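You operate a simulated robot arm through the tools that you are given. There is no shell and no other tool. Be economical: measure what you need, move in short steps, check, and stop when the job is done.

You run a simulated two-armed robot. Do the job below in one go: nothing can be reset, and whatever is moved stays where it is left.

JOB
On the bench top, pour about 110 ml from the blue jug into the white mug, holding that steady with the other hand, and put the blue jug back.
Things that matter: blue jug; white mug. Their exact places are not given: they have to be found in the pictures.

The check looks at the end state, three seconds after you hand in, the way a careful person would. Anything else that was tipped, shoved, dropped, spilled or broken makes it a failure.

ROBOT AND FRAMES
Two 6-joint arms with two-finger parallel grippers on one trunk, on a base that drives. Base frame: it is fixed to the floor where the robot stands at the start and does not move with it; the origin is under the middle of the robot, x ahead of it, y to its left, z up; the surface under the hand at the start is at about z = 0.8. Units: m, degrees, N and s.
The left shoulder is at the start at [0.06, 0.187, 1.147], the right one opposite. With the tool pointing down near the work surface each hand reaches from about 0.18 to 0.62 m from the robot's upright axis, wherever it stands, measured 20 degrees to its own side. Payload 1.57 kg a hand.
Tool frame (each hand has its own): the origin (TCP) lies between the finger pads and is the grasp point; the fingertips stand 0.03 m ahead of it; z points along the fingers, y is the line along which they close. Largest opening 0.11 m; finger width 0.024, thickness 0.012; the body of the gripper, 0.048 by 0.112 m, starts 0.078 m behind the TCP.
Orientation is that of the tool frame in the base frame, as a unit quaternion [x, y, z, w]. With the fingers straight down and closing along the base's y, the tool's x points along the base's -x, its y along +y and its z along -z.

CONTROLS
- The arms move only by the tool move_arm. It takes "left_plan", "right_plan" or both (then of equal length, played together; a hand with none holds still); each is a list that holds one entry, the list of rows, each a list of 7 numbers: the shift along the base's x, y, z in units of 250 mm (1.0 is 250 mm), then the turn, a rotation vector about the base's x, y, z in units of 45 degrees (1.0 is 45 degrees), then the finger opening in mm, from 0 to 110. In form: [[[dx, dy, dz, ax, ay, az, jaw], ...]]. A call has 1 to 8 rows; each row is the pose to reach, as a shift and turn from the pose commanded when the call began. A call with a number of a shift or a turn outside -1 to 1 is refused whole. A row lasts 0.2 s, in which the tool goes at most 0.05 m and 8.6 degrees; a call with a longer step from one row to the next is refused whole, and so is a gripper value outside its range. A pose out of reach is approached as far as the arm can. The call stops where the force on the tool passes 40 N (or 10 N more than at its start, if that is more) or the arm is blocked; 0.2 s more then pass. Each finger travels about 0.153 m/s and halts on what it meets, pressing with about 31 N; the grip force reading is that of the motor and also rises with nothing between the fingers. The clock runs only during rows and for 0.2 s after the last one: add rows that repeat a pose to give the fingers time. It gives the time, the measured TCP pose, the force on the tool (base axes), the opening and the grip force at its end, in the units of the frame above (readings bear some noise), with the torque about the TCP (base axes, N m) and any sound that the robot's microphone picked up.
- Cameras (640 x 400 px; columns grow to the right, rows downward): "scene" is now at [0.0131, 0.0204, 1.6849]; the picture's right is [0.29, -0.96, 0.00], its down [-0.76, -0.23, -0.61] and it looks along [0.58, 0.18, -0.79] (base axes); focal length 281 px, centre (320, 200). "left" rides on the left gripper at [0.07, -0.016, -0.141] in its tool frame; the picture's right is [0.23, 0.97, 0.00], its down [-0.86, 0.20, -0.48] and it looks along [-0.47, 0.11, 0.88] (tool axes); focal length 222 px, centre (320, 200). "right" rides on the right gripper at [0.07, 0.016, -0.141] in its tool frame; the picture's right is [-0.23, 0.97, 0.00], its down [-0.86, -0.20, -0.48] and it looks along [-0.47, -0.11, 0.88] (tool axes); focal length 222 px, centre (320, 200).
- capture(camera): a new picture of that camera. No time passes.
- move_column(by): slides the trunk up (or, below 0, down) by that many m; the arms and the scene camera ride with it, the base frame stays. It gives what a move gives, with no picture.
- roll_base(legs): drives the robot by 1 to 6 legs, each [ahead, left, turn to the left] in m, m and degrees, along the robot's own axes; the way and the turn of a leg run together, so that a leg with both is an arc; at most 1.5 m and 180 degrees a leg. The arms and the cameras ride along, it lands a little off, and it stops where it bumps. It gives what a move gives.
- aim_head(pan, tilt): turns the head with the scene camera to pan (to the left, within 86 degrees either way) and tilt (down, from -29 to 69), counted from straight ahead of the robot. It gives what a move gives.
- probe_pixels(camera, pixels): for up to 12 pixels [column, row] of the newest picture of that camera ("zoom" is the newest enlarged one), the place [x, y, z] in the base frame of the surface seen there, good to about 0.002 m. No time passes.
- close_up(camera, box): a new picture of the part [left, top, right, bottom] of that camera's present view, enlarged. No time passes.
- hand_in(): hands the job in; it is judged then, once.

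Go step by step. Measure first, check grasps and placings, and put right what went wrong. The budget is 80 turns and 62 pictures, counting those below and the enlarged ones. Unless the task says otherwise, let go and move clear before handing in.

The tools are called after "Emit:" as name(argument=value, ...) on one line, values as JSON. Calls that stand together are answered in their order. move_arm: Moves the arms, as the interface text tells. Its arguments: {"type":"object","properties":{"left_plan":{"type":"array"},"right_plan":{"type":"array"}},"required":[]} The other tools are called the same way: move_column (by) slides the trunk up or down; roll_base (legs) drives the base; aim_head (pan, tilt) turns the head that bears the scene camera; capture (camera) takes a picture; probe_pixels (camera, pixels) gives the place of the surface under pixels of a picture; close_up (camera, box) takes an enlarged picture of a part of a camera's view; hand_in () hands the job in.

At the start:

```text
time: 0.0
left_position: [0.4262, 0.3678, 1.2325]
left_ee_rot: [0.001, 1.0, 0.0, 0.001]
left_contact_force: [-0.2, 0.4, -0.1]
left_moment: [0.0, -0.03, 0.0]
left_finger_gap: 0.1101
left_grip_force: 0.2
right_position: [0.4531, -0.0805, 1.1696]
right_ee_rot: [0.0, 1.0, 0.0, 0.001]
right_contact_force: [-1.0, -0.4, 1.0]
right_moment: [-0.01, 0.01, 0.0]
right_finger_gap: 0.11
right_grip_force: 0.1
trunk travel left (down, up): [-0.775, 0.215]
robot x, y, heading: [-0.0008, -0.0032, 0.0]
head pan, tilt: [16.8, 52.3]
```

scene: 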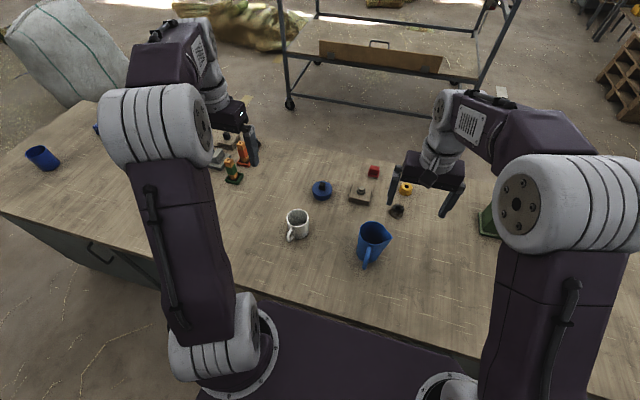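
right: 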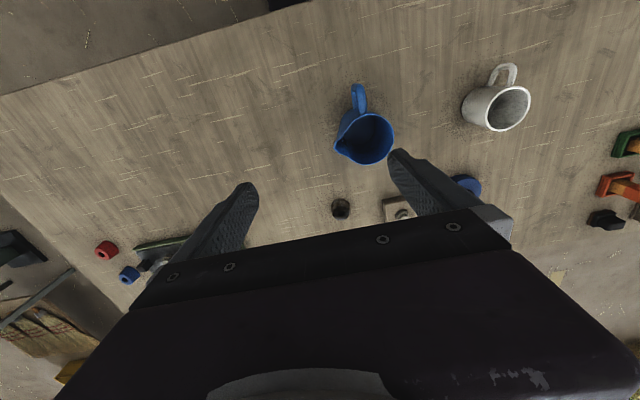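
left: 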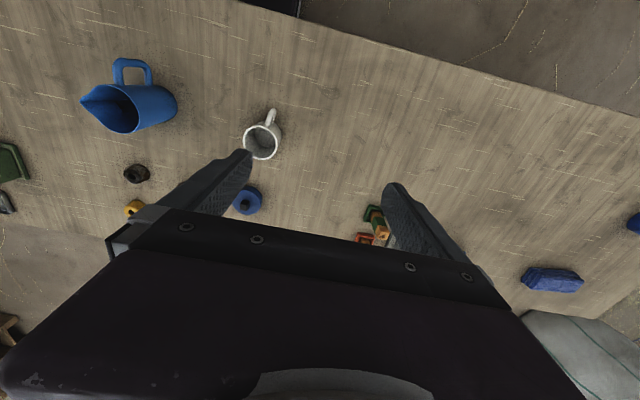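

The scene picture shows the blue jug at about (373,242), handle toward the robot, and the white mug at (297,224). I'll take enlarged views to measure both.

Emit:
close_up(camera="scene", box=[260, 170, 420, 270])

Emit:
close_up(camera="right", box=[310, 50, 550, 200])

```text
4.00 times, centred on (340, 220) of scene
```

zoom: 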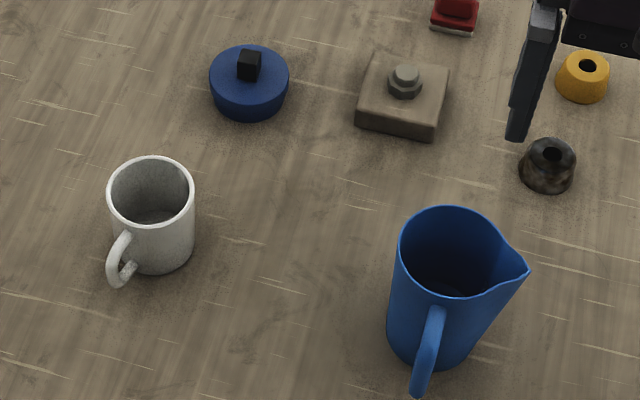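

```text
2.67 times, centred on (430, 125) of right
```

zoom: 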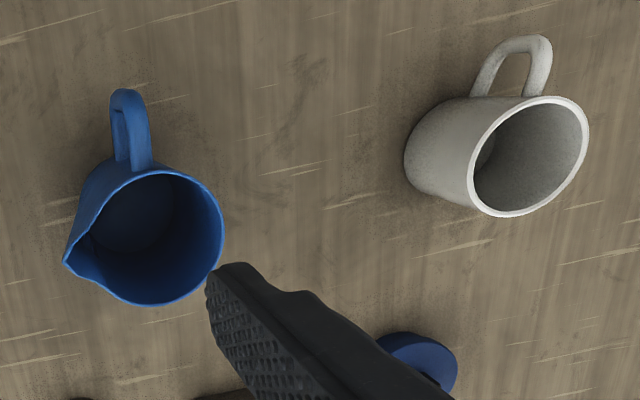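

I'll probe jug rim/handle/spout and mug rim/handle/base in the enlarged right view, plus scene pixels.

Emit:
probe_pixels(camera="zoom", pixels=[[68, 262], [222, 225], [150, 303], [172, 174], [127, 95], [140, 235], [586, 135], [474, 170], [510, 214], [548, 98], [525, 42], [500, 165]])

Emit:
probe_pixels(camera="scene", pixels=[[370, 222], [391, 237], [360, 234], [373, 225], [367, 260], [340, 260], [390, 260], [297, 211], [297, 227], [309, 220], [372, 237], [288, 240]])

```text
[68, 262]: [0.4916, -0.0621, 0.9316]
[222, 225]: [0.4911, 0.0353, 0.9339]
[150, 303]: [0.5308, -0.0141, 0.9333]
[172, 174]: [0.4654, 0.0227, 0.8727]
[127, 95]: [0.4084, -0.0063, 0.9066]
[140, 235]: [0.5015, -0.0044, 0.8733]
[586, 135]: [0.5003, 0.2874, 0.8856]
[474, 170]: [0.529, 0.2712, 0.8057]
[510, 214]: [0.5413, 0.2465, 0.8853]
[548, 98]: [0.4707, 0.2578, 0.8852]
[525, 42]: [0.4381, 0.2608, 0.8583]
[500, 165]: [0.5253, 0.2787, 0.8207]
```

```text
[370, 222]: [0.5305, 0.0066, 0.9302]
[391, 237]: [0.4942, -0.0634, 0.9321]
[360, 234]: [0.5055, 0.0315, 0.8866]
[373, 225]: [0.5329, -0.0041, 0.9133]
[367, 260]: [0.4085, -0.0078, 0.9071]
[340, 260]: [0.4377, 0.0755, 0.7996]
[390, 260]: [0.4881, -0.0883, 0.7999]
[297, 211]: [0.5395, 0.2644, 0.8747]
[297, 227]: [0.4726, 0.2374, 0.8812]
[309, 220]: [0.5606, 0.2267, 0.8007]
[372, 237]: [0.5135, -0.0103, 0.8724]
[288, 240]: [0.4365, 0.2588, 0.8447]
```

Bench top is z≈0.80, jug rim z≈0.933 centred near (0.49,-0.008) with spout to -y, liquid level ~0.873; mug centre (0.506,0.252), rim 0.885. Next I'll profile the handle, lower body and bench edge.

Emit:
close_up(camera="scene", box=[336, 215, 416, 265])

Emit:
probe_pixels(camera="scene", pixels=[[300, 290], [350, 305], [350, 315], [250, 285], [420, 320], [322, 188], [361, 192], [396, 210], [408, 190], [237, 174]])

```text
8.00 times, centred on (376, 240) of scene
```

zoom: 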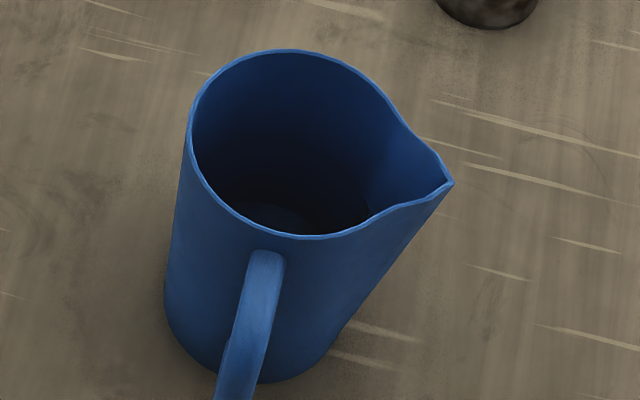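

```text
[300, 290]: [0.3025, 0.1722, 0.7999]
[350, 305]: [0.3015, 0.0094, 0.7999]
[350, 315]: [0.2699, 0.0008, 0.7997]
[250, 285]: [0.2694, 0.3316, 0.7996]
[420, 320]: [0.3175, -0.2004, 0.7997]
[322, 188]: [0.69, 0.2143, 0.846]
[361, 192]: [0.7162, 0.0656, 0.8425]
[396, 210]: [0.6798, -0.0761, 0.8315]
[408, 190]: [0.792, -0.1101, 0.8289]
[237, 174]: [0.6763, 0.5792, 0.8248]
```

Emit:
probe_pixels(camera="zoom", pixels=[[268, 255], [255, 300], [240, 350], [228, 392], [300, 300], [180, 200], [175, 280], [170, 330], [330, 330], [380, 270], [290, 215], [350, 215]])

Emit:
close_up(camera="left", box=[70, 40, 230, 140])

```text
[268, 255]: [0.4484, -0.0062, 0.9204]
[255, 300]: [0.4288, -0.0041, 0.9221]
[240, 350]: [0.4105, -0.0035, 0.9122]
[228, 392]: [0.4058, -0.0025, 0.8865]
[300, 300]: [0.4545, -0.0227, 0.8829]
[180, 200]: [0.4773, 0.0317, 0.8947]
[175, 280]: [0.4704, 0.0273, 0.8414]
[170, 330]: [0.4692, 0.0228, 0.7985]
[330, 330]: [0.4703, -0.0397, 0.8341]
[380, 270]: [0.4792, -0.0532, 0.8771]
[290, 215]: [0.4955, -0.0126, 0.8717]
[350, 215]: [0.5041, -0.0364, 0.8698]
```

```text
4.00 times, centred on (150, 90) of left
```

zoom: 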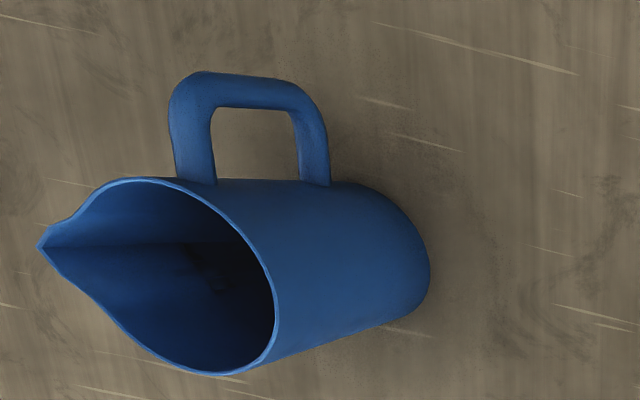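

The jug's spout is a wedge on -y and its handle spans z≈0.84–0.92 out to x≈0.404; I'll grip the body low with the left hand held horizontally (camera side up), pouring towards -y from beyond the mug. First I'll reorient the left hand up high in stages.

Emit:
move_arm(left_plan=[[[0, 0, 0, -0.118, 0, 0.118, 110], [0, 0, 0, -0.236, 0, 0.236, 110], [0, 0, 0, -0.354, 0, 0.354, 110], [0, 0, 0, -0.471, 0, 0.471, 110], [0, 0, 0, -0.589, 0, 0.589, 110], [0, 0, 0, -0.707, 0, 0.707, 110], [0, 0, 0, -0.825, 0, 0.825, 110], [0, 0, 0, -0.943, 0, 0.943, 110]]])

```text
time: 1.8
left_position: [0.4252, 0.3677, 1.233]
left_ee_rot: [-0.354, 0.866, -0.354, 0.0]
left_contact_force: [-0.2, 0.6, 0.3]
left_moment: [-0.01, -0.02, 0.01]
left_finger_gap: 0.1099
left_grip_force: 0.1
right_position: [0.4524, -0.08, 1.1709]
right_ee_rot: [0.0, 1.0, 0.0, 0.0]
right_contact_force: [0.5, 0.5, -0.6]
right_moment: [-0.01, -0.03, -0.01]
right_finger_gap: 0.1102
right_grip_force: 0.1
trunk travel left (down, up): [-0.775, 0.215]
robot x, y, heading: [0.0026, -0.0001, 0.0]
head pan, tilt: [16.8, 52.3]
```

The turn tracked well; continuing the same turn.

Emit:
move_arm(left_plan=[[[0, 0, 0, -0.118, 0, 0.118, 110], [0, 0, 0, -0.236, 0, 0.236, 110], [0, 0, 0, -0.354, 0, 0.354, 110], [0, 0, 0, -0.471, 0, 0.471, 110], [0, 0, 0, -0.589, 0, 0.589, 110], [0, 0, 0, -0.707, 0, 0.707, 110], [0, 0, 0, -0.825, 0, 0.825, 110], [0, 0, 0, -0.943, 0, 0.943, 110]]])

Emit:
move_arm(left_plan=[[[0, 0, 0, -0.118, 0, 0.118, 110], [0, 0, 0, -0.236, 0, 0.236, 110], [0, 0, 0, -0.354, 0, 0.354, 110], [0, 0, 0, -0.471, 0, 0.471, 110], [0, 0, 0, -0.589, 0, 0.589, 110], [0, 0, 0, -0.707, 0, 0.707, 110], [0, 0, 0, -0.825, 0, 0.825, 110], [0, 0, 0, -0.943, 0, 0.943, 110]]])

```text
time: 3.6
left_position: [0.4257, 0.368, 1.2331]
left_ee_rot: [0.613, -0.499, 0.613, 0.0]
left_contact_force: [0.0, -0.1, 0.2]
left_moment: [0.0, 0.01, -0.04]
left_finger_gap: 0.1097
left_grip_force: 0.0
right_position: [0.4533, -0.0806, 1.1695]
right_ee_rot: [0.0, 1.0, -0.001, -0.001]
right_contact_force: [-0.1, 0.3, 0.8]
right_moment: [0.04, 0.05, -0.02]
right_finger_gap: 0.1098
right_grip_force: 0.1
trunk travel left (down, up): [-0.775, 0.215]
robot x, y, heading: [0.0002, 0.0012, 0.1]
head pan, tilt: [16.8, 52.3]
```

```text
time: 5.4
left_position: [0.4257, 0.3691, 1.2331]
left_ee_rot: [0.707, 0.0, 0.707, 0.001]
left_contact_force: [0.6, -0.7, -1.2]
left_moment: [-0.01, 0.01, 0.02]
left_finger_gap: 0.1103
left_grip_force: 0.0
right_position: [0.453, -0.0811, 1.1702]
right_ee_rot: [0.0, 1.0, 0.0, 0.0]
right_contact_force: [0.0, -0.9, 0.0]
right_moment: [0.02, -0.04, -0.01]
right_finger_gap: 0.1101
right_grip_force: 0.1
trunk travel left (down, up): [-0.775, 0.215]
robot x, y, heading: [-0.0012, -0.0025, 0.1]
head pan, tilt: [16.8, 52.3]
```

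Left hand is horizontal with camera up. I'll back the base 0.10 m and shift 0.08 m left for working room.

Emit:
roll_base(legs=[[-0.1, 0.08, 0]])

Emit:
move_arm(left_plan=[[[0, 0, -0.05, 0, 0, 0, 110], [0, 0, -0.1, 0, 0, 0, 110], [0, 0, -0.15, 0, 0, 0, 110], [0, 0, -0.2, 0, 0, 0, 110], [0, -0.05, -0.2, 0, 0, 0, 110], [0, -0.1, -0.2, 0, 0, 0, 110], [0, -0.15, -0.2, 0, 0, 0, 110], [0, -0.2, -0.2, 0, 0, 0, 110]]], right_plan=[[[0, -0.08, 0, 0.118, 0, -0.118, 110], [0, -0.16, 0, 0.236, 0, -0.236, 110], [0, -0.24, 0, 0.354, 0, -0.354, 110], [0, -0.32, 0, 0.471, 0, -0.471, 110], [0, -0.4, 0, 0.589, 0, -0.589, 110], [0, -0.48, 0, 0.707, 0, -0.707, 110], [0, -0.56, 0, 0.825, 0, -0.825, 110], [0, -0.64, 0, 0.943, 0, -0.943, 110]]])

```text
time: 6.7
left_position: [0.3264, 0.4467, 1.2318]
left_ee_rot: [0.707, 0.0, 0.707, 0.0]
left_contact_force: [0.0, 0.4, -0.6]
left_moment: [0.05, 0.01, 0.04]
left_finger_gap: 0.1099
left_grip_force: 0.1
right_position: [0.3539, -0.0017, 1.1694]
right_ee_rot: [-0.002, 1.0, 0.0, 0.0]
right_contact_force: [0.2, 0.4, -0.1]
right_moment: [0.04, 0.03, 0.01]
right_finger_gap: 0.11
right_grip_force: 0.1
trunk travel left (down, up): [-0.775, 0.215]
robot x, y, heading: [-0.0998, 0.08, 0.3]
head pan, tilt: [16.8, 52.3]
```

```text
time: 8.5
left_position: [0.3409, 0.4187, 1.1737]
left_ee_rot: [0.707, -0.001, 0.707, 0.001]
left_contact_force: [-0.3, -1.0, 0.2]
left_moment: [0.0, 0.0, 0.0]
left_finger_gap: 0.11
left_grip_force: 0.0
left hand out of reach, approached as far as the arm can: row 6, 7, 8
right_position: [0.3531, -0.1624, 1.1687]
right_ee_rot: [0.353, 0.866, 0.355, 0.0]
right_contact_force: [-0.2, 0.0, -0.1]
right_moment: [0.0, 0.02, 0.01]
right_finger_gap: 0.1099
right_grip_force: 0.2
trunk travel left (down, up): [-0.775, 0.215]
robot x, y, heading: [-0.1018, 0.0814, 0.1]
head pan, tilt: [16.8, 52.3]
```

The left hand hit its inner reach limit at that height; I'll move it forward and down first while the right hand continues its turn.

Emit:
move_arm(left_plan=[[[0.08, 0, -0.08, 0, 0, 0, 110], [0.16, 0, -0.16, 0, 0, 0, 110], [0.24, 0, -0.24, 0, 0, 0, 110], [0.24, 0, -0.36, 0, 0, 0, 110], [0.24, 0, -0.48, 0, 0, 0, 110], [0.24, 0, -0.6, 0, 0, 0, 110], [0.24, -0.1, -0.6, 0, 0, 0, 110], [0.24, -0.2, -0.6, 0, 0, 0, 110]]], right_plan=[[[0.05, -0.02, 0, 0.118, 0, -0.118, 110], [0.1, -0.04, 0, 0.236, 0, -0.236, 110], [0.15, -0.06, 0, 0.354, 0, -0.354, 110], [0.2, -0.08, 0, 0.471, 0, -0.471, 110], [0.25, -0.1, 0, 0.589, 0, -0.589, 110], [0.3, -0.12, 0, 0.707, 0, -0.707, 110], [0.35, -0.14, 0, 0.825, 0, -0.825, 110], [0.4, -0.16, 0, 0.943, 0, -0.943, 110]]])

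```text
time: 10.3
left_position: [0.4035, 0.3689, 1.0243]
left_ee_rot: [0.707, 0.0, 0.707, 0.001]
left_contact_force: [-0.2, -0.4, -0.4]
left_moment: [0.0, 0.01, 0.01]
left_finger_gap: 0.1098
left_grip_force: 0.0
right_position: [0.4546, -0.2022, 1.1701]
right_ee_rot: [0.613, 0.499, 0.613, 0.0]
right_contact_force: [1.5, 0.1, -1.1]
right_moment: [0.03, 0.02, 0.01]
right_finger_gap: 0.1095
right_grip_force: 0.0
trunk travel left (down, up): [-0.775, 0.215]
robot x, y, heading: [-0.1012, 0.0799, 0.0]
head pan, tilt: [16.8, 52.3]
```

Left is free again. Next I'll sweep it right toward the jug while finishing the right hand's turn.

Emit:
move_arm(left_plan=[[[-0.03, -0.1, -0.05, 0, 0, 0, 110], [-0.06, -0.2, -0.1, 0, 0, 0, 110], [-0.09, -0.3, -0.15, 0, 0, 0, 110], [-0.12, -0.4, -0.2, 0, 0, 0, 110], [-0.15, -0.5, -0.25, 0, 0, 0, 110], [-0.18, -0.6, -0.3, 0, 0, 0, 110], [-0.21, -0.7, -0.35, 0, 0, 0, 110], [-0.24, -0.8, -0.4, 0, 0, 0, 110]]], right_plan=[[[0, -0.03, 0, 0.118, 0, -0.118, 110], [0, -0.06, 0, 0.236, 0, -0.236, 110], [0, -0.09, 0, 0.354, 0, -0.354, 110], [0, -0.12, 0, 0.471, 0, -0.471, 110], [0, -0.15, 0, 0.589, 0, -0.589, 110], [0, -0.18, 0, 0.707, 0, -0.707, 110], [0, -0.21, 0, 0.825, 0, -0.825, 110], [0, -0.24, 0, 0.943, 0, -0.943, 110]]])

```text
time: 12.1
left_position: [0.3912, 0.2992, 0.9151]
left_ee_rot: [0.708, -0.013, 0.706, 0.013]
left_contact_force: [0.4, 0.2, 0.0]
left_moment: [-0.04, 0.0, 0.02]
left_finger_gap: 0.1102
left_grip_force: 0.0
left hand out of reach, approached as far as the arm can: row 2, 3, 4, 5, 6, 7, 8
right_position: [0.4538, -0.2608, 1.17]
right_ee_rot: [0.707, 0.0, 0.707, 0.002]
right_contact_force: [-0.1, -1.1, 0.4]
right_moment: [0.01, 0.0, 0.04]
right_finger_gap: 0.11
right_grip_force: 0.1
trunk travel left (down, up): [-0.775, 0.215]
robot x, y, heading: [-0.1014, 0.0807, 0.1]
head pan, tilt: [16.8, 52.3]
```

Right hand is ready; left is limited again near (0.39,0.30,0.92), perhaps because it's too close in. I'll test whether farther forward and higher frees rightward motion.

Emit:
move_arm(left_plan=[[[0.05, 0, 0.15, 0, 0, 0, 110], [0.15, 0, 0.3, 0, 0, 0, 110], [0.3, 0, 0.4, 0, 0, 0, 110], [0.45, 0, 0.4, 0, 0, 0, 110], [0.45, -0.15, 0.4, 0, 0, 0, 110], [0.45, -0.3, 0.4, 0, 0, 0, 110], [0.45, -0.45, 0.4, 0, 0, 0, 110], [0.45, -0.6, 0.4, 0, 0, 0, 110]]])

Emit:
capture(camera="scene")

```text
time: 13.9
left_position: [0.484, 0.3087, 1.0109]
left_ee_rot: [0.705, -0.025, 0.708, 0.026]
left_contact_force: [0.6, 0.7, -0.1]
left_moment: [0.0, 0.02, -0.03]
left_finger_gap: 0.11
left_grip_force: 0.0
left hand out of reach, approached as far as the arm can: row 1, 2, 3, 4, 5, 6, 7, 8
right_position: [0.4532, -0.2599, 1.1702]
right_ee_rot: [0.707, 0.001, 0.707, 0.001]
right_contact_force: [-0.1, -0.3, 0.1]
right_moment: [-0.02, 0.03, 0.03]
right_finger_gap: 0.1102
right_grip_force: 0.1
trunk travel left (down, up): [-0.775, 0.215]
robot x, y, heading: [-0.1017, 0.0789, 0.2]
head pan, tilt: [16.8, 52.3]
```

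```text
54 pictures are left
```

scene: 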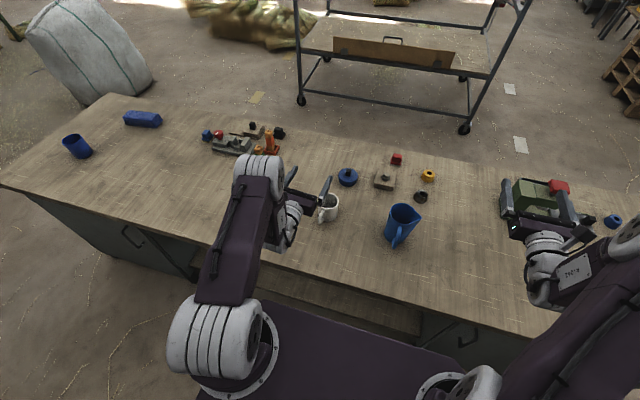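

The limit at y≈0.30 is the wrist roll stop for this flipped posture. I'll unroll the left hand 180° (to camera-down, 14° nose-down), while moving right and back.

Emit:
move_arm(left_plan=[[[0, 0, 0.0, 0.124, 0, -0.015, 110], [0, 0, 0.0, 0.248, 0, -0.031, 110], [0, 0, 0, 0.372, 0, -0.046, 110], [-0.04, -0.03, 0, 0.496, 0, -0.061, 110], [-0.08, -0.1, 0, 0.62, 0, -0.076, 110], [-0.12, -0.18, 0, 0.744, 0, -0.092, 110], [-0.16, -0.26, 0, 0.868, 0, -0.107, 110], [-0.2, -0.34, 0, 0.9925, 0, -0.122, 110]]])

Emit:
move_arm(left_plan=[[[0, -0.05, 0.0, 0.124, 0, -0.015, 110], [-0.02, -0.1, 0.0, 0.248, 0, -0.031, 110], [-0.05, -0.15, 0, 0.372, 0, -0.046, 110], [-0.08, -0.2, 0, 0.496, 0, -0.061, 110], [-0.1, -0.25, 0, 0.62, 0, -0.076, 110], [-0.12, -0.3, 0, 0.744, 0, -0.092, 110], [-0.16, -0.35, 0, 0.868, 0, -0.107, 110], [-0.2, -0.4, 0, 0.9925, 0, -0.122, 110]]])

```text
time: 15.7
left_position: [0.4241, 0.2552, 1.014]
left_ee_rot: [0.658, -0.33, 0.645, -0.207]
left_contact_force: [-0.6, -0.4, 0.0]
left_moment: [-0.01, 0.02, 0.0]
left_finger_gap: 0.11
left_grip_force: 0.1
left hand out of reach, approached as far as the arm can: row 6, 7, 8
right_position: [0.4536, -0.2601, 1.1699]
right_ee_rot: [0.707, 0.001, 0.707, 0.001]
right_contact_force: [-0.6, 0.9, -0.5]
right_moment: [0.02, -0.02, 0.01]
right_finger_gap: 0.1098
right_grip_force: 0.0
trunk travel left (down, up): [-0.775, 0.215]
robot x, y, heading: [-0.0997, 0.0805, 0.3]
head pan, tilt: [16.8, 52.3]
```

```text
time: 17.5
left_position: [0.3523, 0.2473, 1.0083]
left_ee_rot: [-0.508, 0.582, -0.486, 0.409]
left_contact_force: [0.1, -0.7, -0.3]
left_moment: [0.01, 0.0, 0.01]
left_finger_gap: 0.1098
left_grip_force: 0.0
left hand out of reach, approached as far as the arm can: row 1, 2, 3, 4, 5, 6, 7, 8
right_position: [0.4523, -0.2604, 1.1696]
right_ee_rot: [0.707, 0.001, 0.707, 0.0]
right_contact_force: [-0.2, 0.1, -1.1]
right_moment: [0.01, 0.03, 0.01]
right_finger_gap: 0.1098
right_grip_force: 0.0
trunk travel left (down, up): [-0.775, 0.215]
robot x, y, heading: [-0.1005, 0.0815, -0.0]
head pan, tilt: [16.8, 52.3]
```

Still blocked: the forearm roll took the "flipped" branch. I'll go back to a fingers-down posture by the route it came, then pitch the hand up directly.

Emit:
move_arm(left_plan=[[[0.04, 0.07, 0.05, 0.09, 0.076, -0.0945, 110], [0.08, 0.14, 0.1, 0.181, 0.152, -0.189, 110], [0.12, 0.21, 0.15, 0.271, 0.228, -0.2835, 110], [0.16, 0.28, 0.2, 0.3615, 0.304, -0.378, 110], [0.2, 0.35, 0.25, 0.452, 0.38, -0.4725, 110], [0.24, 0.42, 0.3, 0.542, 0.456, -0.567, 110], [0.28, 0.49, 0.35, 0.633, 0.532, -0.6615, 110], [0.28, 0.56, 0.4, 0.723, 0.608, -0.756, 110]]])

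Emit:
move_arm(left_plan=[[[0, 0, 0, 0.09, 0.076, -0.0945, 110], [0, 0, 0, 0.181, 0.152, -0.189, 110], [0, 0, 0, 0.271, 0.228, -0.2835, 110], [0, 0, 0, 0.3615, 0.304, -0.378, 110], [0, 0, 0, 0.452, 0.38, -0.4725, 110], [0, 0, 0, 0.542, 0.456, -0.567, 110], [0, 0, 0, 0.633, 0.532, -0.6615, 110], [0, 0, 0, 0.723, 0.608, -0.756, 110]]])

```text
time: 19.3
left_position: [0.4254, 0.389, 1.1085]
left_ee_rot: [-0.29, 0.886, -0.269, 0.243]
left_contact_force: [1.1, 1.1, 0.1]
left_moment: [-0.01, -0.05, 0.03]
left_finger_gap: 0.1099
left_grip_force: 0.1
right_position: [0.4536, -0.2601, 1.1697]
right_ee_rot: [0.707, 0.001, 0.707, 0.001]
right_contact_force: [0.6, 0.7, 0.5]
right_moment: [0.01, 0.0, -0.02]
right_finger_gap: 0.1099
right_grip_force: 0.1
trunk travel left (down, up): [-0.775, 0.215]
robot x, y, heading: [-0.102, 0.0776, 0.4]
head pan, tilt: [16.8, 52.3]
```

```text
time: 21.1
left_position: [0.4254, 0.3876, 1.1099]
left_ee_rot: [0.0, 1.0, 0.0, 0.012]
left_contact_force: [-1.3, 0.3, 0.0]
left_moment: [-0.06, 0.02, -0.01]
left_finger_gap: 0.1102
left_grip_force: 0.2
right_position: [0.4536, -0.2606, 1.1678]
right_ee_rot: [0.707, 0.001, 0.707, 0.001]
right_contact_force: [-0.3, 0.1, 0.2]
right_moment: [-0.02, 0.01, 0.01]
right_finger_gap: 0.11
right_grip_force: 0.0
trunk travel left (down, up): [-0.775, 0.215]
robot x, y, heading: [-0.1007, 0.0799, 0.2]
head pan, tilt: [16.8, 52.3]
```

Hand is down again. Now pitching it up about y directly (75° in two calls), staying left for the first.

Emit:
move_arm(left_plan=[[[0, 0, 0, 0, -0.138, 0, 110], [0, 0, 0, 0, -0.276, 0, 110], [0, 0, 0, 0, -0.414, 0, 110], [0, -0.05, 0, 0, -0.553, 0, 110], [0, -0.15, 0, 0, -0.691, 0, 110], [0, -0.25, 0, 0, -0.829, 0, 110], [0, -0.35, 0, 0, -0.829, 0, 110], [0, -0.45, 0, 0, -0.829, 0, 110]]])

Emit:
move_arm(left_plan=[[[0, -0.1, 0, 0, -0.138, 0, 110], [0, -0.2, 0, 0, -0.276, 0, 110], [0, -0.3, 0, 0, -0.414, 0, 110], [0, -0.4, 0, 0, -0.553, 0, 110], [0, -0.5, 0, 0, -0.691, 0, 110], [0, -0.6, 0, 0, -0.829, 0, 110], [0, -0.7, 0, 0, -0.829, 0, 110], [0, -0.8, 0, 0, -0.829, 0, 110]]])

```text
time: 22.9
left_position: [0.4249, 0.2739, 1.1101]
left_ee_rot: [0.002, 0.944, -0.003, 0.331]
left_contact_force: [-0.1, 0.4, 0.0]
left_moment: [-0.01, 0.05, 0.0]
left_finger_gap: 0.11
left_grip_force: 0.0
left hand out of reach, approached as far as the arm can: row 6
right_position: [0.4539, -0.2617, 1.169]
right_ee_rot: [0.707, 0.001, 0.707, 0.001]
right_contact_force: [0.5, 0.0, -0.1]
right_moment: [0.02, -0.02, 0.03]
right_finger_gap: 0.11
right_grip_force: 0.0
trunk travel left (down, up): [-0.775, 0.215]
robot x, y, heading: [-0.1065, 0.0822, 0.1]
head pan, tilt: [16.8, 52.3]
```

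```text
time: 24.7
left_position: [0.4462, 0.2764, 1.1489]
left_ee_rot: [0.01, 0.796, -0.066, 0.602]
left_contact_force: [0.2, -0.4, -0.1]
left_moment: [0.01, -0.01, -0.02]
left_finger_gap: 0.1102
left_grip_force: 0.1
left hand out of reach, approached as far as the arm can: row 1, 2, 3, 4, 5, 6, 7, 8
right_position: [0.454, -0.2606, 1.1707]
right_ee_rot: [0.707, 0.001, 0.707, -0.001]
right_contact_force: [-0.4, -0.1, 0.0]
right_moment: [0.03, 0.03, -0.02]
right_finger_gap: 0.1102
right_grip_force: 0.1
trunk travel left (down, up): [-0.775, 0.215]
robot x, y, heading: [-0.1048, 0.0776, 0.2]
head pan, tilt: [16.8, 52.3]
```

Blocked again near y≈0.27, consistent with a wrist singularity when forearm and hand line up. I'll go back to fingers-down at the left, then move right fingers-down, and pitch within the arm's own plane.

Emit:
move_arm(left_plan=[[[0, 0.12, 0, 0, 0, 0, 110], [0, 0.24, 0, 0, 0, 0, 110], [0, 0.36, 0, 0.01, 0.138, 0, 110], [0, 0.4, 0, 0.02, 0.276, 0, 110], [0, 0.4, 0, 0.03, 0.414, 0, 110], [0, 0.4, 0, 0.04, 0.553, 0, 110], [0, 0.4, 0, 0.055, 0.691, 0, 110], [0, 0.4, 0, 0.07, 0.829, 0, 110]]])

Emit:
move_arm(left_plan=[[[0, 0, 0, 0.01, 0.138, 0, 110], [0, 0, 0, 0.02, 0.276, 0, 110], [0, 0, 0, 0.03, 0.414, 0, 110], [0, 0, 0, 0.04, 0.553, 0, 110], [0, 0, 0, 0.055, 0.691, 0, 110], [0, 0, 0, 0.07, 0.829, 0, 110], [0, 0, 0, 0.07, 0.829, 0, 110]]])

```text
time: 26.5
left_position: [0.4538, 0.3736, 1.1498]
left_ee_rot: [0.005, 0.948, -0.043, 0.315]
left_contact_force: [0.0, 0.3, -0.1]
left_moment: [0.05, 0.02, 0.01]
left_finger_gap: 0.11
left_grip_force: 0.2
right_position: [0.4537, -0.2604, 1.169]
right_ee_rot: [0.707, 0.002, 0.707, -0.001]
right_contact_force: [-0.3, 0.7, 0.0]
right_moment: [0.03, -0.02, 0.02]
right_finger_gap: 0.11
right_grip_force: 0.1
trunk travel left (down, up): [-0.775, 0.215]
robot x, y, heading: [-0.0975, 0.0773, 0.1]
head pan, tilt: [16.8, 52.3]
```

```text
time: 28.1
left_position: [0.4511, 0.3753, 1.1501]
left_ee_rot: [0.0, 1.0, -0.018, -0.005]
left_contact_force: [0.0, -0.1, 0.5]
left_moment: [-0.05, 0.02, -0.01]
left_finger_gap: 0.1098
left_grip_force: 0.0
right_position: [0.4523, -0.2601, 1.1689]
right_ee_rot: [0.707, 0.001, 0.707, 0.001]
right_contact_force: [-0.2, 0.1, -0.3]
right_moment: [0.02, -0.02, 0.01]
right_finger_gap: 0.1099
right_grip_force: 0.0
trunk travel left (down, up): [-0.775, 0.215]
robot x, y, heading: [-0.1004, 0.0769, 0.2]
head pan, tilt: [16.8, 52.3]
```

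Fingers-down restored at left. Moving to (0.53,0.05,1.1) fingers-down with yaw −21° so the hand lies in the arm's plane.

Emit:
move_arm(left_plan=[[[0.04, -0.12, 0, 0, 0, -0.06, 110], [0.08, -0.24, 0, 0, 0, -0.12, 110], [0.12, -0.36, 0, 0, 0, -0.18, 110], [0.16, -0.48, -0.04, 0, 0, -0.24, 110], [0.2, -0.6, -0.08, 0, 0, -0.3, 110], [0.24, -0.72, -0.12, 0, 0, -0.36, 110], [0.28, -0.84, -0.16, 0, 0, -0.42, 110], [0.32, -0.96, -0.2, 0, 0, -0.47, 110]]])

Emit:
move_arm(left_plan=[[[0, -0.1, 0, 0, 0, 0, 110], [0, -0.2, 0, 0, 0, 0, 110], [0, -0.34, 0, -0.049, -0.129, 0, 110], [0, -0.34, 0, -0.099, -0.257, 0, 110], [0, -0.34, 0, -0.148, -0.386, 0, 110], [0, -0.34, 0, -0.198, -0.515, 0, 110], [0, -0.34, 0, -0.247, -0.643, 0, 110], [0, -0.34, 0, -0.297, -0.772, 0, 110]]])

```text
time: 29.9
left_position: [0.4771, 0.1457, 1.0886]
left_ee_rot: [0.183, 0.983, -0.017, -0.009]
left_contact_force: [-0.7, -0.1, -0.2]
left_moment: [0.01, 0.02, -0.03]
left_finger_gap: 0.11
left_grip_force: 0.1
left hand out of reach, approached as far as the arm can: row 3, 4, 5, 6, 7, 8
right_position: [0.4539, -0.2608, 1.1688]
right_ee_rot: [0.707, 0.001, 0.707, 0.0]
right_contact_force: [0.1, -1.4, 0.8]
right_moment: [0.03, 0.02, 0.01]
right_finger_gap: 0.11
right_grip_force: 0.1
trunk travel left (down, up): [-0.775, 0.215]
robot x, y, heading: [-0.1018, 0.0807, 0.5]
head pan, tilt: [16.8, 52.3]
```

```text
time: 31.7
left_position: [0.4739, 0.0634, 1.0908]
left_ee_rot: [0.179, 0.932, -0.074, 0.306]
left_contact_force: [-0.1, 0.8, 0.5]
left_moment: [0.01, 0.03, 0.02]
left_finger_gap: 0.11
left_grip_force: 0.0
left hand out of reach, approached as far as the arm can: row 1, 2
right_position: [0.4532, -0.2603, 1.1694]
right_ee_rot: [0.707, 0.002, 0.707, 0.001]
right_contact_force: [0.8, 0.5, 0.3]
right_moment: [0.0, 0.02, 0.0]
right_finger_gap: 0.1103
right_grip_force: 0.1
trunk travel left (down, up): [-0.775, 0.215]
robot x, y, heading: [-0.0995, 0.0795, 0.2]
head pan, tilt: [16.8, 52.3]
```

Rotation in-plane now works (left pitched ~36°, at (0.474,0.063)). Continue pitching 40° more.

Emit:
move_arm(left_plan=[[[0, 0, 0, -0.053, -0.138, 0, 110], [0, 0, 0, -0.106, -0.276, 0, 110], [0, 0, 0, -0.159, -0.415, 0, 110], [0, 0, 0, -0.212, -0.553, 0, 110], [0, 0, 0, -0.265, -0.692, 0, 110], [0, 0, 0, -0.318, -0.83, 0, 110]]])

Emit:
capture(camera="scene")

```text
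time: 33.1
left_position: [0.5142, 0.0479, 1.1175]
left_ee_rot: [0.156, 0.775, -0.125, 0.599]
left_contact_force: [0.4, -0.2, 0.8]
left_moment: [0.0, 0.01, 0.02]
left_finger_gap: 0.11
left_grip_force: 0.0
left hand out of reach, approached as far as the arm can: row 1, 5, 6
right_position: [0.4545, -0.2623, 1.1679]
right_ee_rot: [0.707, 0.001, 0.707, 0.001]
right_contact_force: [0.3, -0.4, 0.1]
right_moment: [-0.02, -0.01, 0.04]
right_finger_gap: 0.1101
right_grip_force: 0.1
trunk travel left (down, up): [-0.775, 0.215]
robot x, y, heading: [-0.0984, 0.0779, 0.3]
head pan, tilt: [16.8, 52.3]
```

```text
53 pictures are left
```

scene: 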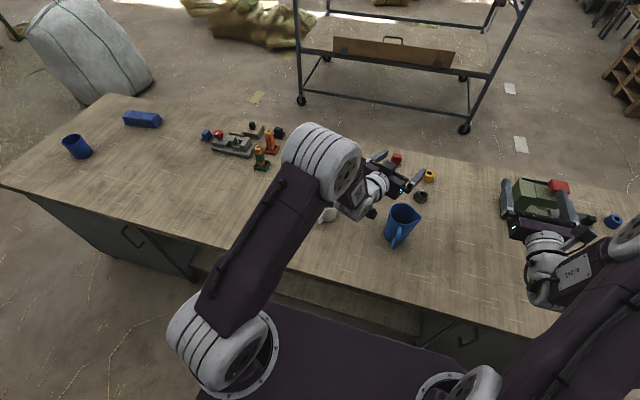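

The left hand reached ~15° nose-down, near-horizontal; high shoulders make this posture hard low down, so I'll back the base 0.1 m more and lower the trunk in part.

Emit:
roll_base(legs=[[-0.1, 0, 0]])

Emit:
move_column(by=-0.11)

Emit:
move_arm(left_plan=[[[0, -0.04, 0, 0, 0, 0.1, 110], [0, -0.08, 0, 0, 0, 0.2, 110], [0, -0.12, 0, 0, 0, 0.3, 110], [0, -0.16, 0, 0, 0, 0.4, 110], [0, -0.2, 0, 0, 0, 0.47, 110], [-0.08, -0.22, 0, 0, 0, 0.47, 110], [-0.16, -0.22, 0, 0, 0, 0.47, 110], [-0.24, -0.22, 0, 0, 0, 0.47, 110]]])

```text
time: 34.2
left_position: [0.4168, 0.0475, 1.1181]
left_ee_rot: [0.156, 0.775, -0.125, 0.599]
left_contact_force: [-0.6, -0.5, -1.1]
left_moment: [-0.02, -0.02, -0.01]
left_finger_gap: 0.11
left_grip_force: 0.0
right_position: [0.3563, -0.2615, 1.168]
right_ee_rot: [0.708, 0.0, 0.706, 0.002]
right_contact_force: [-0.2, -0.2, 0.1]
right_moment: [0.01, 0.03, 0.01]
right_finger_gap: 0.1102
right_grip_force: 0.2
trunk travel left (down, up): [-0.775, 0.215]
robot x, y, heading: [-0.1988, 0.0781, 0.2]
head pan, tilt: [16.8, 52.3]
```

```text
time: 35.6
left_position: [0.417, 0.047, 1.0092]
left_ee_rot: [0.156, 0.775, -0.125, 0.6]
left_contact_force: [0.3, 0.2, -0.1]
left_moment: [-0.01, 0.0, 0.0]
left_finger_gap: 0.1101
left_grip_force: 0.0
right_position: [0.3562, -0.2619, 1.0593]
right_ee_rot: [0.707, 0.002, 0.707, 0.002]
right_contact_force: [0.0, 0.3, -1.5]
right_moment: [-0.01, -0.04, 0.0]
right_finger_gap: 0.1099
right_grip_force: 0.0
trunk travel left (down, up): [-0.665, 0.325]
robot x, y, heading: [-0.1966, 0.0781, -0.0]
head pan, tilt: [16.8, 52.3]
```

```text
time: 37.4
left_position: [0.3752, -0.013, 1.0231]
left_ee_rot: [0.013, 0.795, -0.014, 0.606]
left_contact_force: [-0.7, -0.3, -0.2]
left_moment: [0.0, -0.01, -0.03]
left_finger_gap: 0.1099
left_grip_force: 0.0
left hand out of reach, approached as far as the arm can: row 7, 8
right_position: [0.3558, -0.2614, 1.0604]
right_ee_rot: [0.707, 0.0, 0.707, 0.001]
right_contact_force: [0.0, -0.1, -0.6]
right_moment: [-0.01, 0.01, -0.01]
right_finger_gap: 0.1098
right_grip_force: 0.0
trunk travel left (down, up): [-0.665, 0.325]
robot x, y, heading: [-0.1954, 0.075, -0.0]
head pan, tilt: [16.8, 52.3]
```

The left hand now faces the jug (yaw≈0, 15° nose-down) at (0.375,-0.013,1.023). I'll lower by the trunk 0.14 m then look with the left camera.

Emit:
move_column(by=-0.14)

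Emit:
move_arm(left_plan=[[[0.02, 0.024, 0, 0, 0, 0.04, 110], [0.02, 0.024, 0, 0, 0, 0.04, 110]]])

Emit:
capture(camera="left")

Emit:
capture(camera="scene")

```text
time: 39.1
left_position: [0.3758, -0.0142, 0.8813]
left_ee_rot: [0.013, 0.795, -0.015, 0.606]
left_contact_force: [0.2, -0.2, -0.2]
left_moment: [0.02, -0.01, -0.01]
left_finger_gap: 0.1099
left_grip_force: 0.1
right_position: [0.356, -0.2613, 0.9189]
right_ee_rot: [0.707, 0.001, 0.707, 0.001]
right_contact_force: [0.1, 0.2, 0.3]
right_moment: [0.0, 0.0, 0.0]
right_finger_gap: 0.1099
right_grip_force: 0.1
trunk travel left (down, up): [-0.525, 0.465]
robot x, y, heading: [-0.197, 0.078, -0.1]
head pan, tilt: [16.8, 52.3]
```

```text
time: 39.7
left_position: [0.3805, -0.0069, 0.8831]
left_ee_rot: [0.0, 0.796, -0.005, 0.605]
left_contact_force: [0.2, -0.8, 0.0]
left_moment: [-0.02, -0.03, -0.02]
left_finger_gap: 0.1098
left_grip_force: 0.0
right_position: [0.356, -0.2625, 0.9191]
right_ee_rot: [0.707, 0.0, 0.707, 0.001]
right_contact_force: [0.1, -0.1, -0.6]
right_moment: [0.03, 0.0, 0.01]
right_finger_gap: 0.1098
right_grip_force: 0.1
trunk travel left (down, up): [-0.525, 0.465]
robot x, y, heading: [-0.1952, 0.0801, 0.1]
head pan, tilt: [16.8, 52.3]
```

```text
52 pictures are left
```

left: 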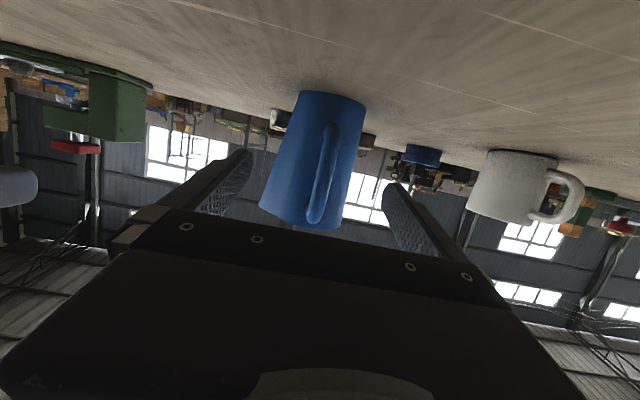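

```text
51 pictures are left
```

scene: 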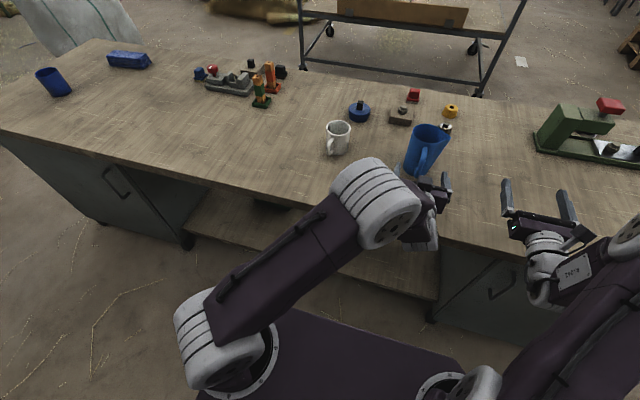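

Jug sits between the fingers in the left view (body ~x 315). I'll lower to z≈0.845 and advance to x≈0.47.

Emit:
move_arm(left_plan=[[[0, 0, -0.08, 0, 0, 0, 110], [0, 0, -0.152, 0, 0, 0, 110], [0.1, 0, -0.152, 0, 0, 0, 110], [0.2, 0, -0.152, 0, 0, 0, 110], [0.28, 0, -0.152, 0, 0, 0, 110], [0.36, 0, -0.152, 0, 0, 0, 110]]])

Emit:
capture(camera="left")

Emit:
close_up(camera="scene", box=[320, 90, 480, 190])

```text
time: 40.6
left_position: [0.4132, -0.0119, 0.8403]
left_ee_rot: [0.004, 0.799, -0.004, 0.601]
left_contact_force: [-24.8, 6.0, 16.4]
left_moment: [0.09, 3.71, -1.22]
left_finger_gap: 0.1101
left_grip_force: 0.0
left hand out of reach, approached as far as the arm can: row 1, 2
right_position: [0.3558, -0.2614, 0.9196]
right_ee_rot: [0.707, 0.002, 0.707, 0.0]
right_contact_force: [0.9, 0.1, -0.1]
right_moment: [-0.01, -0.02, 0.02]
right_finger_gap: 0.1097
right_grip_force: 0.1
trunk travel left (down, up): [-0.525, 0.465]
robot x, y, heading: [-0.1998, 0.0804, 0.2]
head pan, tilt: [16.8, 52.3]
stopped in row 4 (left hand): the force on the tool passed its limit at 67 N (the readings are from after the stop); the commanded pose is now the measured one
```

```text
50 pictures are left
```

left: 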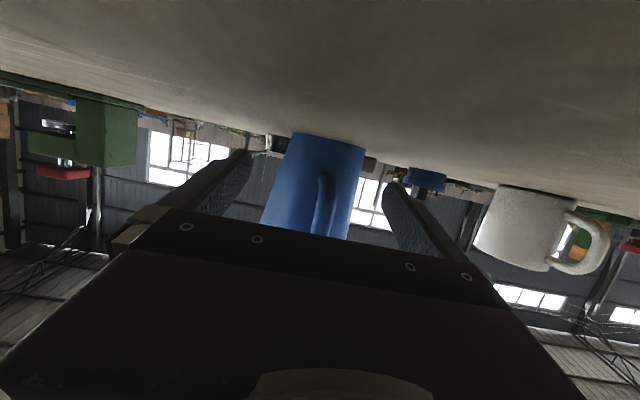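

```text
4.00 times, centred on (400, 140) of scene
```

zoom: 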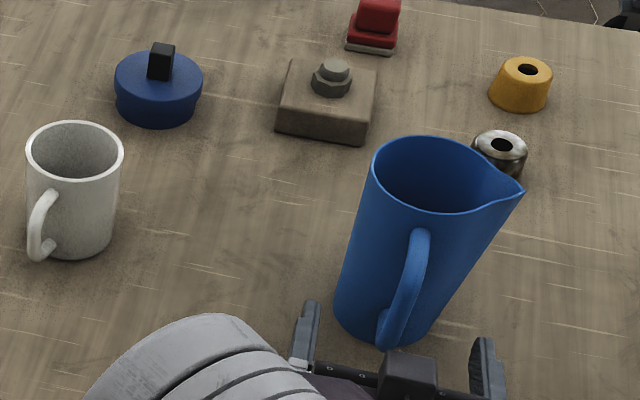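

The hand hit something: force (-25,6,16) N with moment 3.7 N·m about y means the camera side behind the hand touched the bench front. Jug seems unmoved; I'll rise 30 mm and recheck.

Emit:
move_arm(left_plan=[[[-0.04, 0, 0.06, 0, 0, 0, 110], [-0.04, 0.02, 0.13, 0, 0, 0, 110], [-0.04, 0.02, 0.13, 0, 0, 0, 110]]])

Emit:
capture(camera="scene")

Emit:
close_up(camera="scene", box=[370, 110, 466, 170])

```text
time: 41.4
left_position: [0.4031, -0.0068, 0.8728]
left_ee_rot: [0.003, 0.799, -0.004, 0.601]
left_contact_force: [0.6, 0.3, -0.4]
left_moment: [0.02, -0.01, 0.02]
left_finger_gap: 0.1095
left_grip_force: 0.1
right_position: [0.3566, -0.2612, 0.9191]
right_ee_rot: [0.707, 0.0, 0.707, 0.0]
right_contact_force: [-0.1, 0.2, -1.2]
right_moment: [0.03, -0.01, 0.03]
right_finger_gap: 0.11
right_grip_force: 0.0
trunk travel left (down, up): [-0.525, 0.465]
robot x, y, heading: [-0.1957, 0.0733, 0.2]
head pan, tilt: [16.8, 52.3]
```

```text
48 pictures are left
```

scene: 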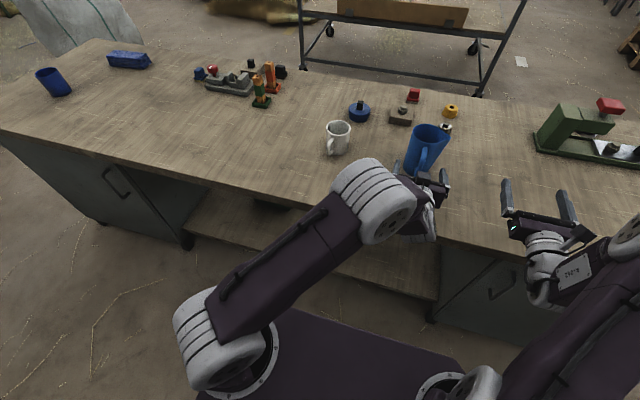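

```text
6.67 times, centred on (418, 140) of scene
```

zoom: 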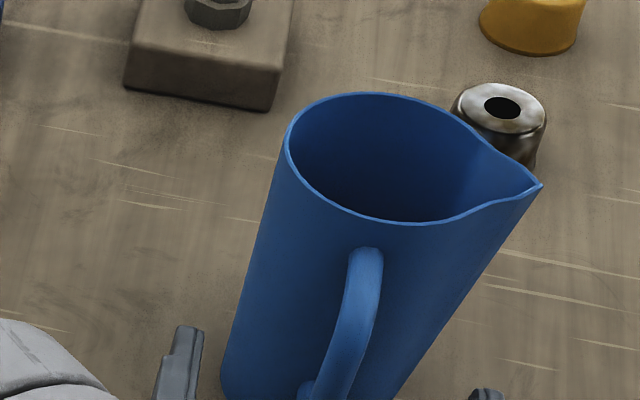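

Emit:
probe_pixels(camera="zoom", pixels=[[540, 185], [287, 150], [365, 252], [335, 370], [240, 340], [370, 95]])

Emit:
probe_pixels(camera="scene", pixels=[[429, 180], [424, 178], [445, 178], [433, 192], [426, 200], [432, 215], [440, 238], [380, 220]])

```text
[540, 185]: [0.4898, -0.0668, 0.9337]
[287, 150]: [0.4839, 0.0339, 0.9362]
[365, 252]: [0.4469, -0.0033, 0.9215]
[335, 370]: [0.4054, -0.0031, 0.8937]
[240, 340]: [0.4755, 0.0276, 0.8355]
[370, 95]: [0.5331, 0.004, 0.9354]
```

```text
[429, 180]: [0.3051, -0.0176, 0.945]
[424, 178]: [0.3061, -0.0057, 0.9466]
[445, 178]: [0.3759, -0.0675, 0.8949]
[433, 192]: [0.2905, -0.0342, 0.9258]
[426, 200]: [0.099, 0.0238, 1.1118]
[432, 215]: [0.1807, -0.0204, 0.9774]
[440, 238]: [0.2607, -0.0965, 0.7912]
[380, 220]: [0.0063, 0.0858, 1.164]
```

Jug has not moved (spout tip still (0.490,-0.066,0.934)). Now advance at z≈0.868 to x≈0.469.

Emit:
move_arm(left_plan=[[[0.06, -0.01, -0.01, 0, 0, 0, 110], [0.12, -0.01, -0.018, 0, 0, 0, 110], [0.18, -0.01, -0.018, 0, 0, 0, 110], [0.22, -0.01, -0.018, 0, 0, 0, 110], [0.264, -0.01, -0.018, 0, 0, 0, 110], [0.264, -0.01, -0.018, 0, 0, 0, 110]]])

Emit:
close_up(camera="scene", box=[370, 110, 466, 170])

Emit:
capture(camera="left")

```text
time: 42.8
left_position: [0.4693, -0.008, 0.8693]
left_ee_rot: [0.004, 0.799, -0.005, 0.601]
left_contact_force: [0.7, 0.5, 0.6]
left_moment: [0.0, 0.0, -0.01]
left_finger_gap: 0.1099
left_grip_force: 0.0
right_position: [0.3571, -0.2616, 0.9185]
right_ee_rot: [0.707, 0.001, 0.707, 0.001]
right_contact_force: [-0.3, -0.6, -0.6]
right_moment: [0.02, 0.01, -0.03]
right_finger_gap: 0.1102
right_grip_force: 0.2
trunk travel left (down, up): [-0.525, 0.465]
robot x, y, heading: [-0.1973, 0.0805, 0.2]
head pan, tilt: [16.8, 52.3]
```

```text
6.67 times, centred on (418, 140) of scene
```

zoom: 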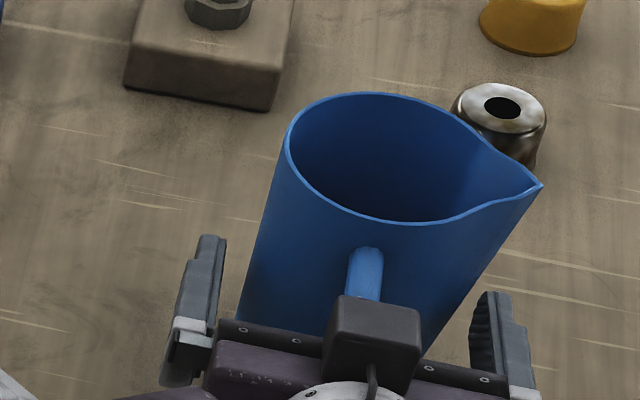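

```text
45 pictures are left
```

left: 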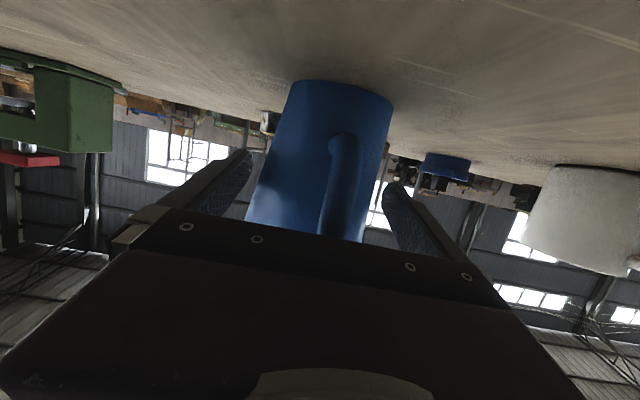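

No contact and both fingers flank the body. Closing the left fingers.

Emit:
move_arm(left_plan=[[[0, 0, 0, 0, 0, 0, 95], [0, 0, 0, 0, 0, 0, 85], [0, 0, 0, 0, 0, 0, 70], [0, 0, 0, 0, 0, 0, 50], [0, 0, 0, 0, 0, 0, 40], [0, 0, 0, 0, 0, 0, 40]]])

Emit:
close_up(camera="scene", box=[370, 110, 466, 170])

```text
time: 44.2
left_position: [0.4695, -0.0072, 0.8689]
left_ee_rot: [0.003, 0.799, -0.004, 0.602]
left_contact_force: [0.3, 1.8, 1.3]
left_moment: [-0.13, -0.1, 0.04]
left_finger_gap: 0.0771
left_grip_force: 31.2
right_position: [0.3565, -0.2619, 0.9185]
right_ee_rot: [0.707, 0.001, 0.707, 0.001]
right_contact_force: [-0.1, -0.2, 0.7]
right_moment: [0.03, -0.03, -0.03]
right_finger_gap: 0.11
right_grip_force: 0.1
trunk travel left (down, up): [-0.525, 0.465]
robot x, y, heading: [-0.1956, 0.0829, 0.2]
head pan, tilt: [16.8, 52.3]
```

```text
6.67 times, centred on (418, 140) of scene
```

zoom: 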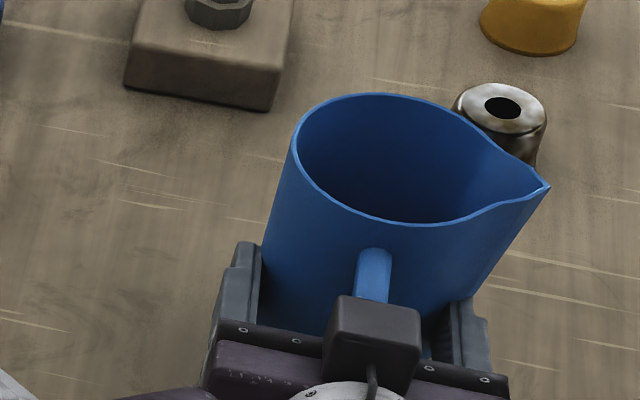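

Firm grip (gap 77 mm, 31 N). Lifting gently a little to test and weigh.

Emit:
move_arm(left_plan=[[[0, 0, 0.02, 0, 0, 0, 40], [0, 0, 0.05, 0, 0, 0, 40], [0, 0, 0.09, 0, 0, 0, 40], [0, 0, 0.12, 0, 0, 0, 40], [0, 0, 0.12, 0, 0, 0, 40], [0, 0, 0.12, 0, 0, 0, 40]]])

Emit:
capture(camera="scene")

Emit:
close_up(camera="scene", box=[360, 90, 488, 170])

```text
time: 45.6
left_position: [0.4703, -0.0083, 0.8987]
left_ee_rot: [0.003, 0.799, -0.004, 0.602]
left_contact_force: [0.5, -0.1, -2.6]
left_moment: [-0.03, 0.07, 0.03]
left_finger_gap: 0.0774
left_grip_force: 30.7
right_position: [0.3558, -0.2611, 0.9194]
right_ee_rot: [0.707, 0.001, 0.707, 0.0]
right_contact_force: [-0.1, -0.5, -0.1]
right_moment: [0.01, 0.01, 0.0]
right_finger_gap: 0.1101
right_grip_force: 0.0
trunk travel left (down, up): [-0.525, 0.465]
robot x, y, heading: [-0.1981, 0.0779, -0.1]
head pan, tilt: [16.8, 52.3]
```

```text
43 pictures are left
```

scene: 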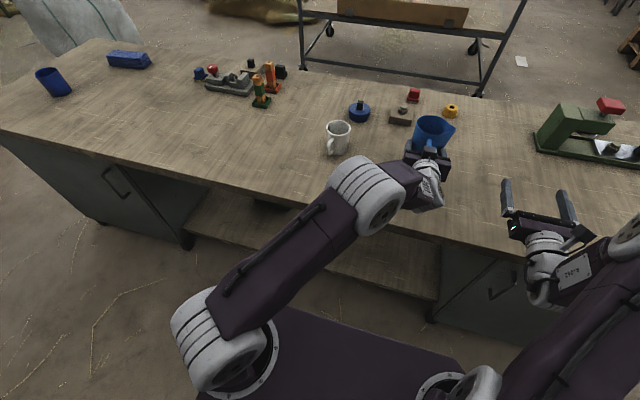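

```text
5.00 times, centred on (424, 130) of scene
```

zoom: 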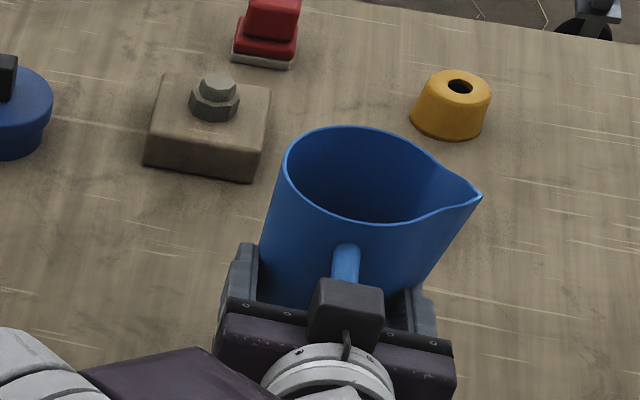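

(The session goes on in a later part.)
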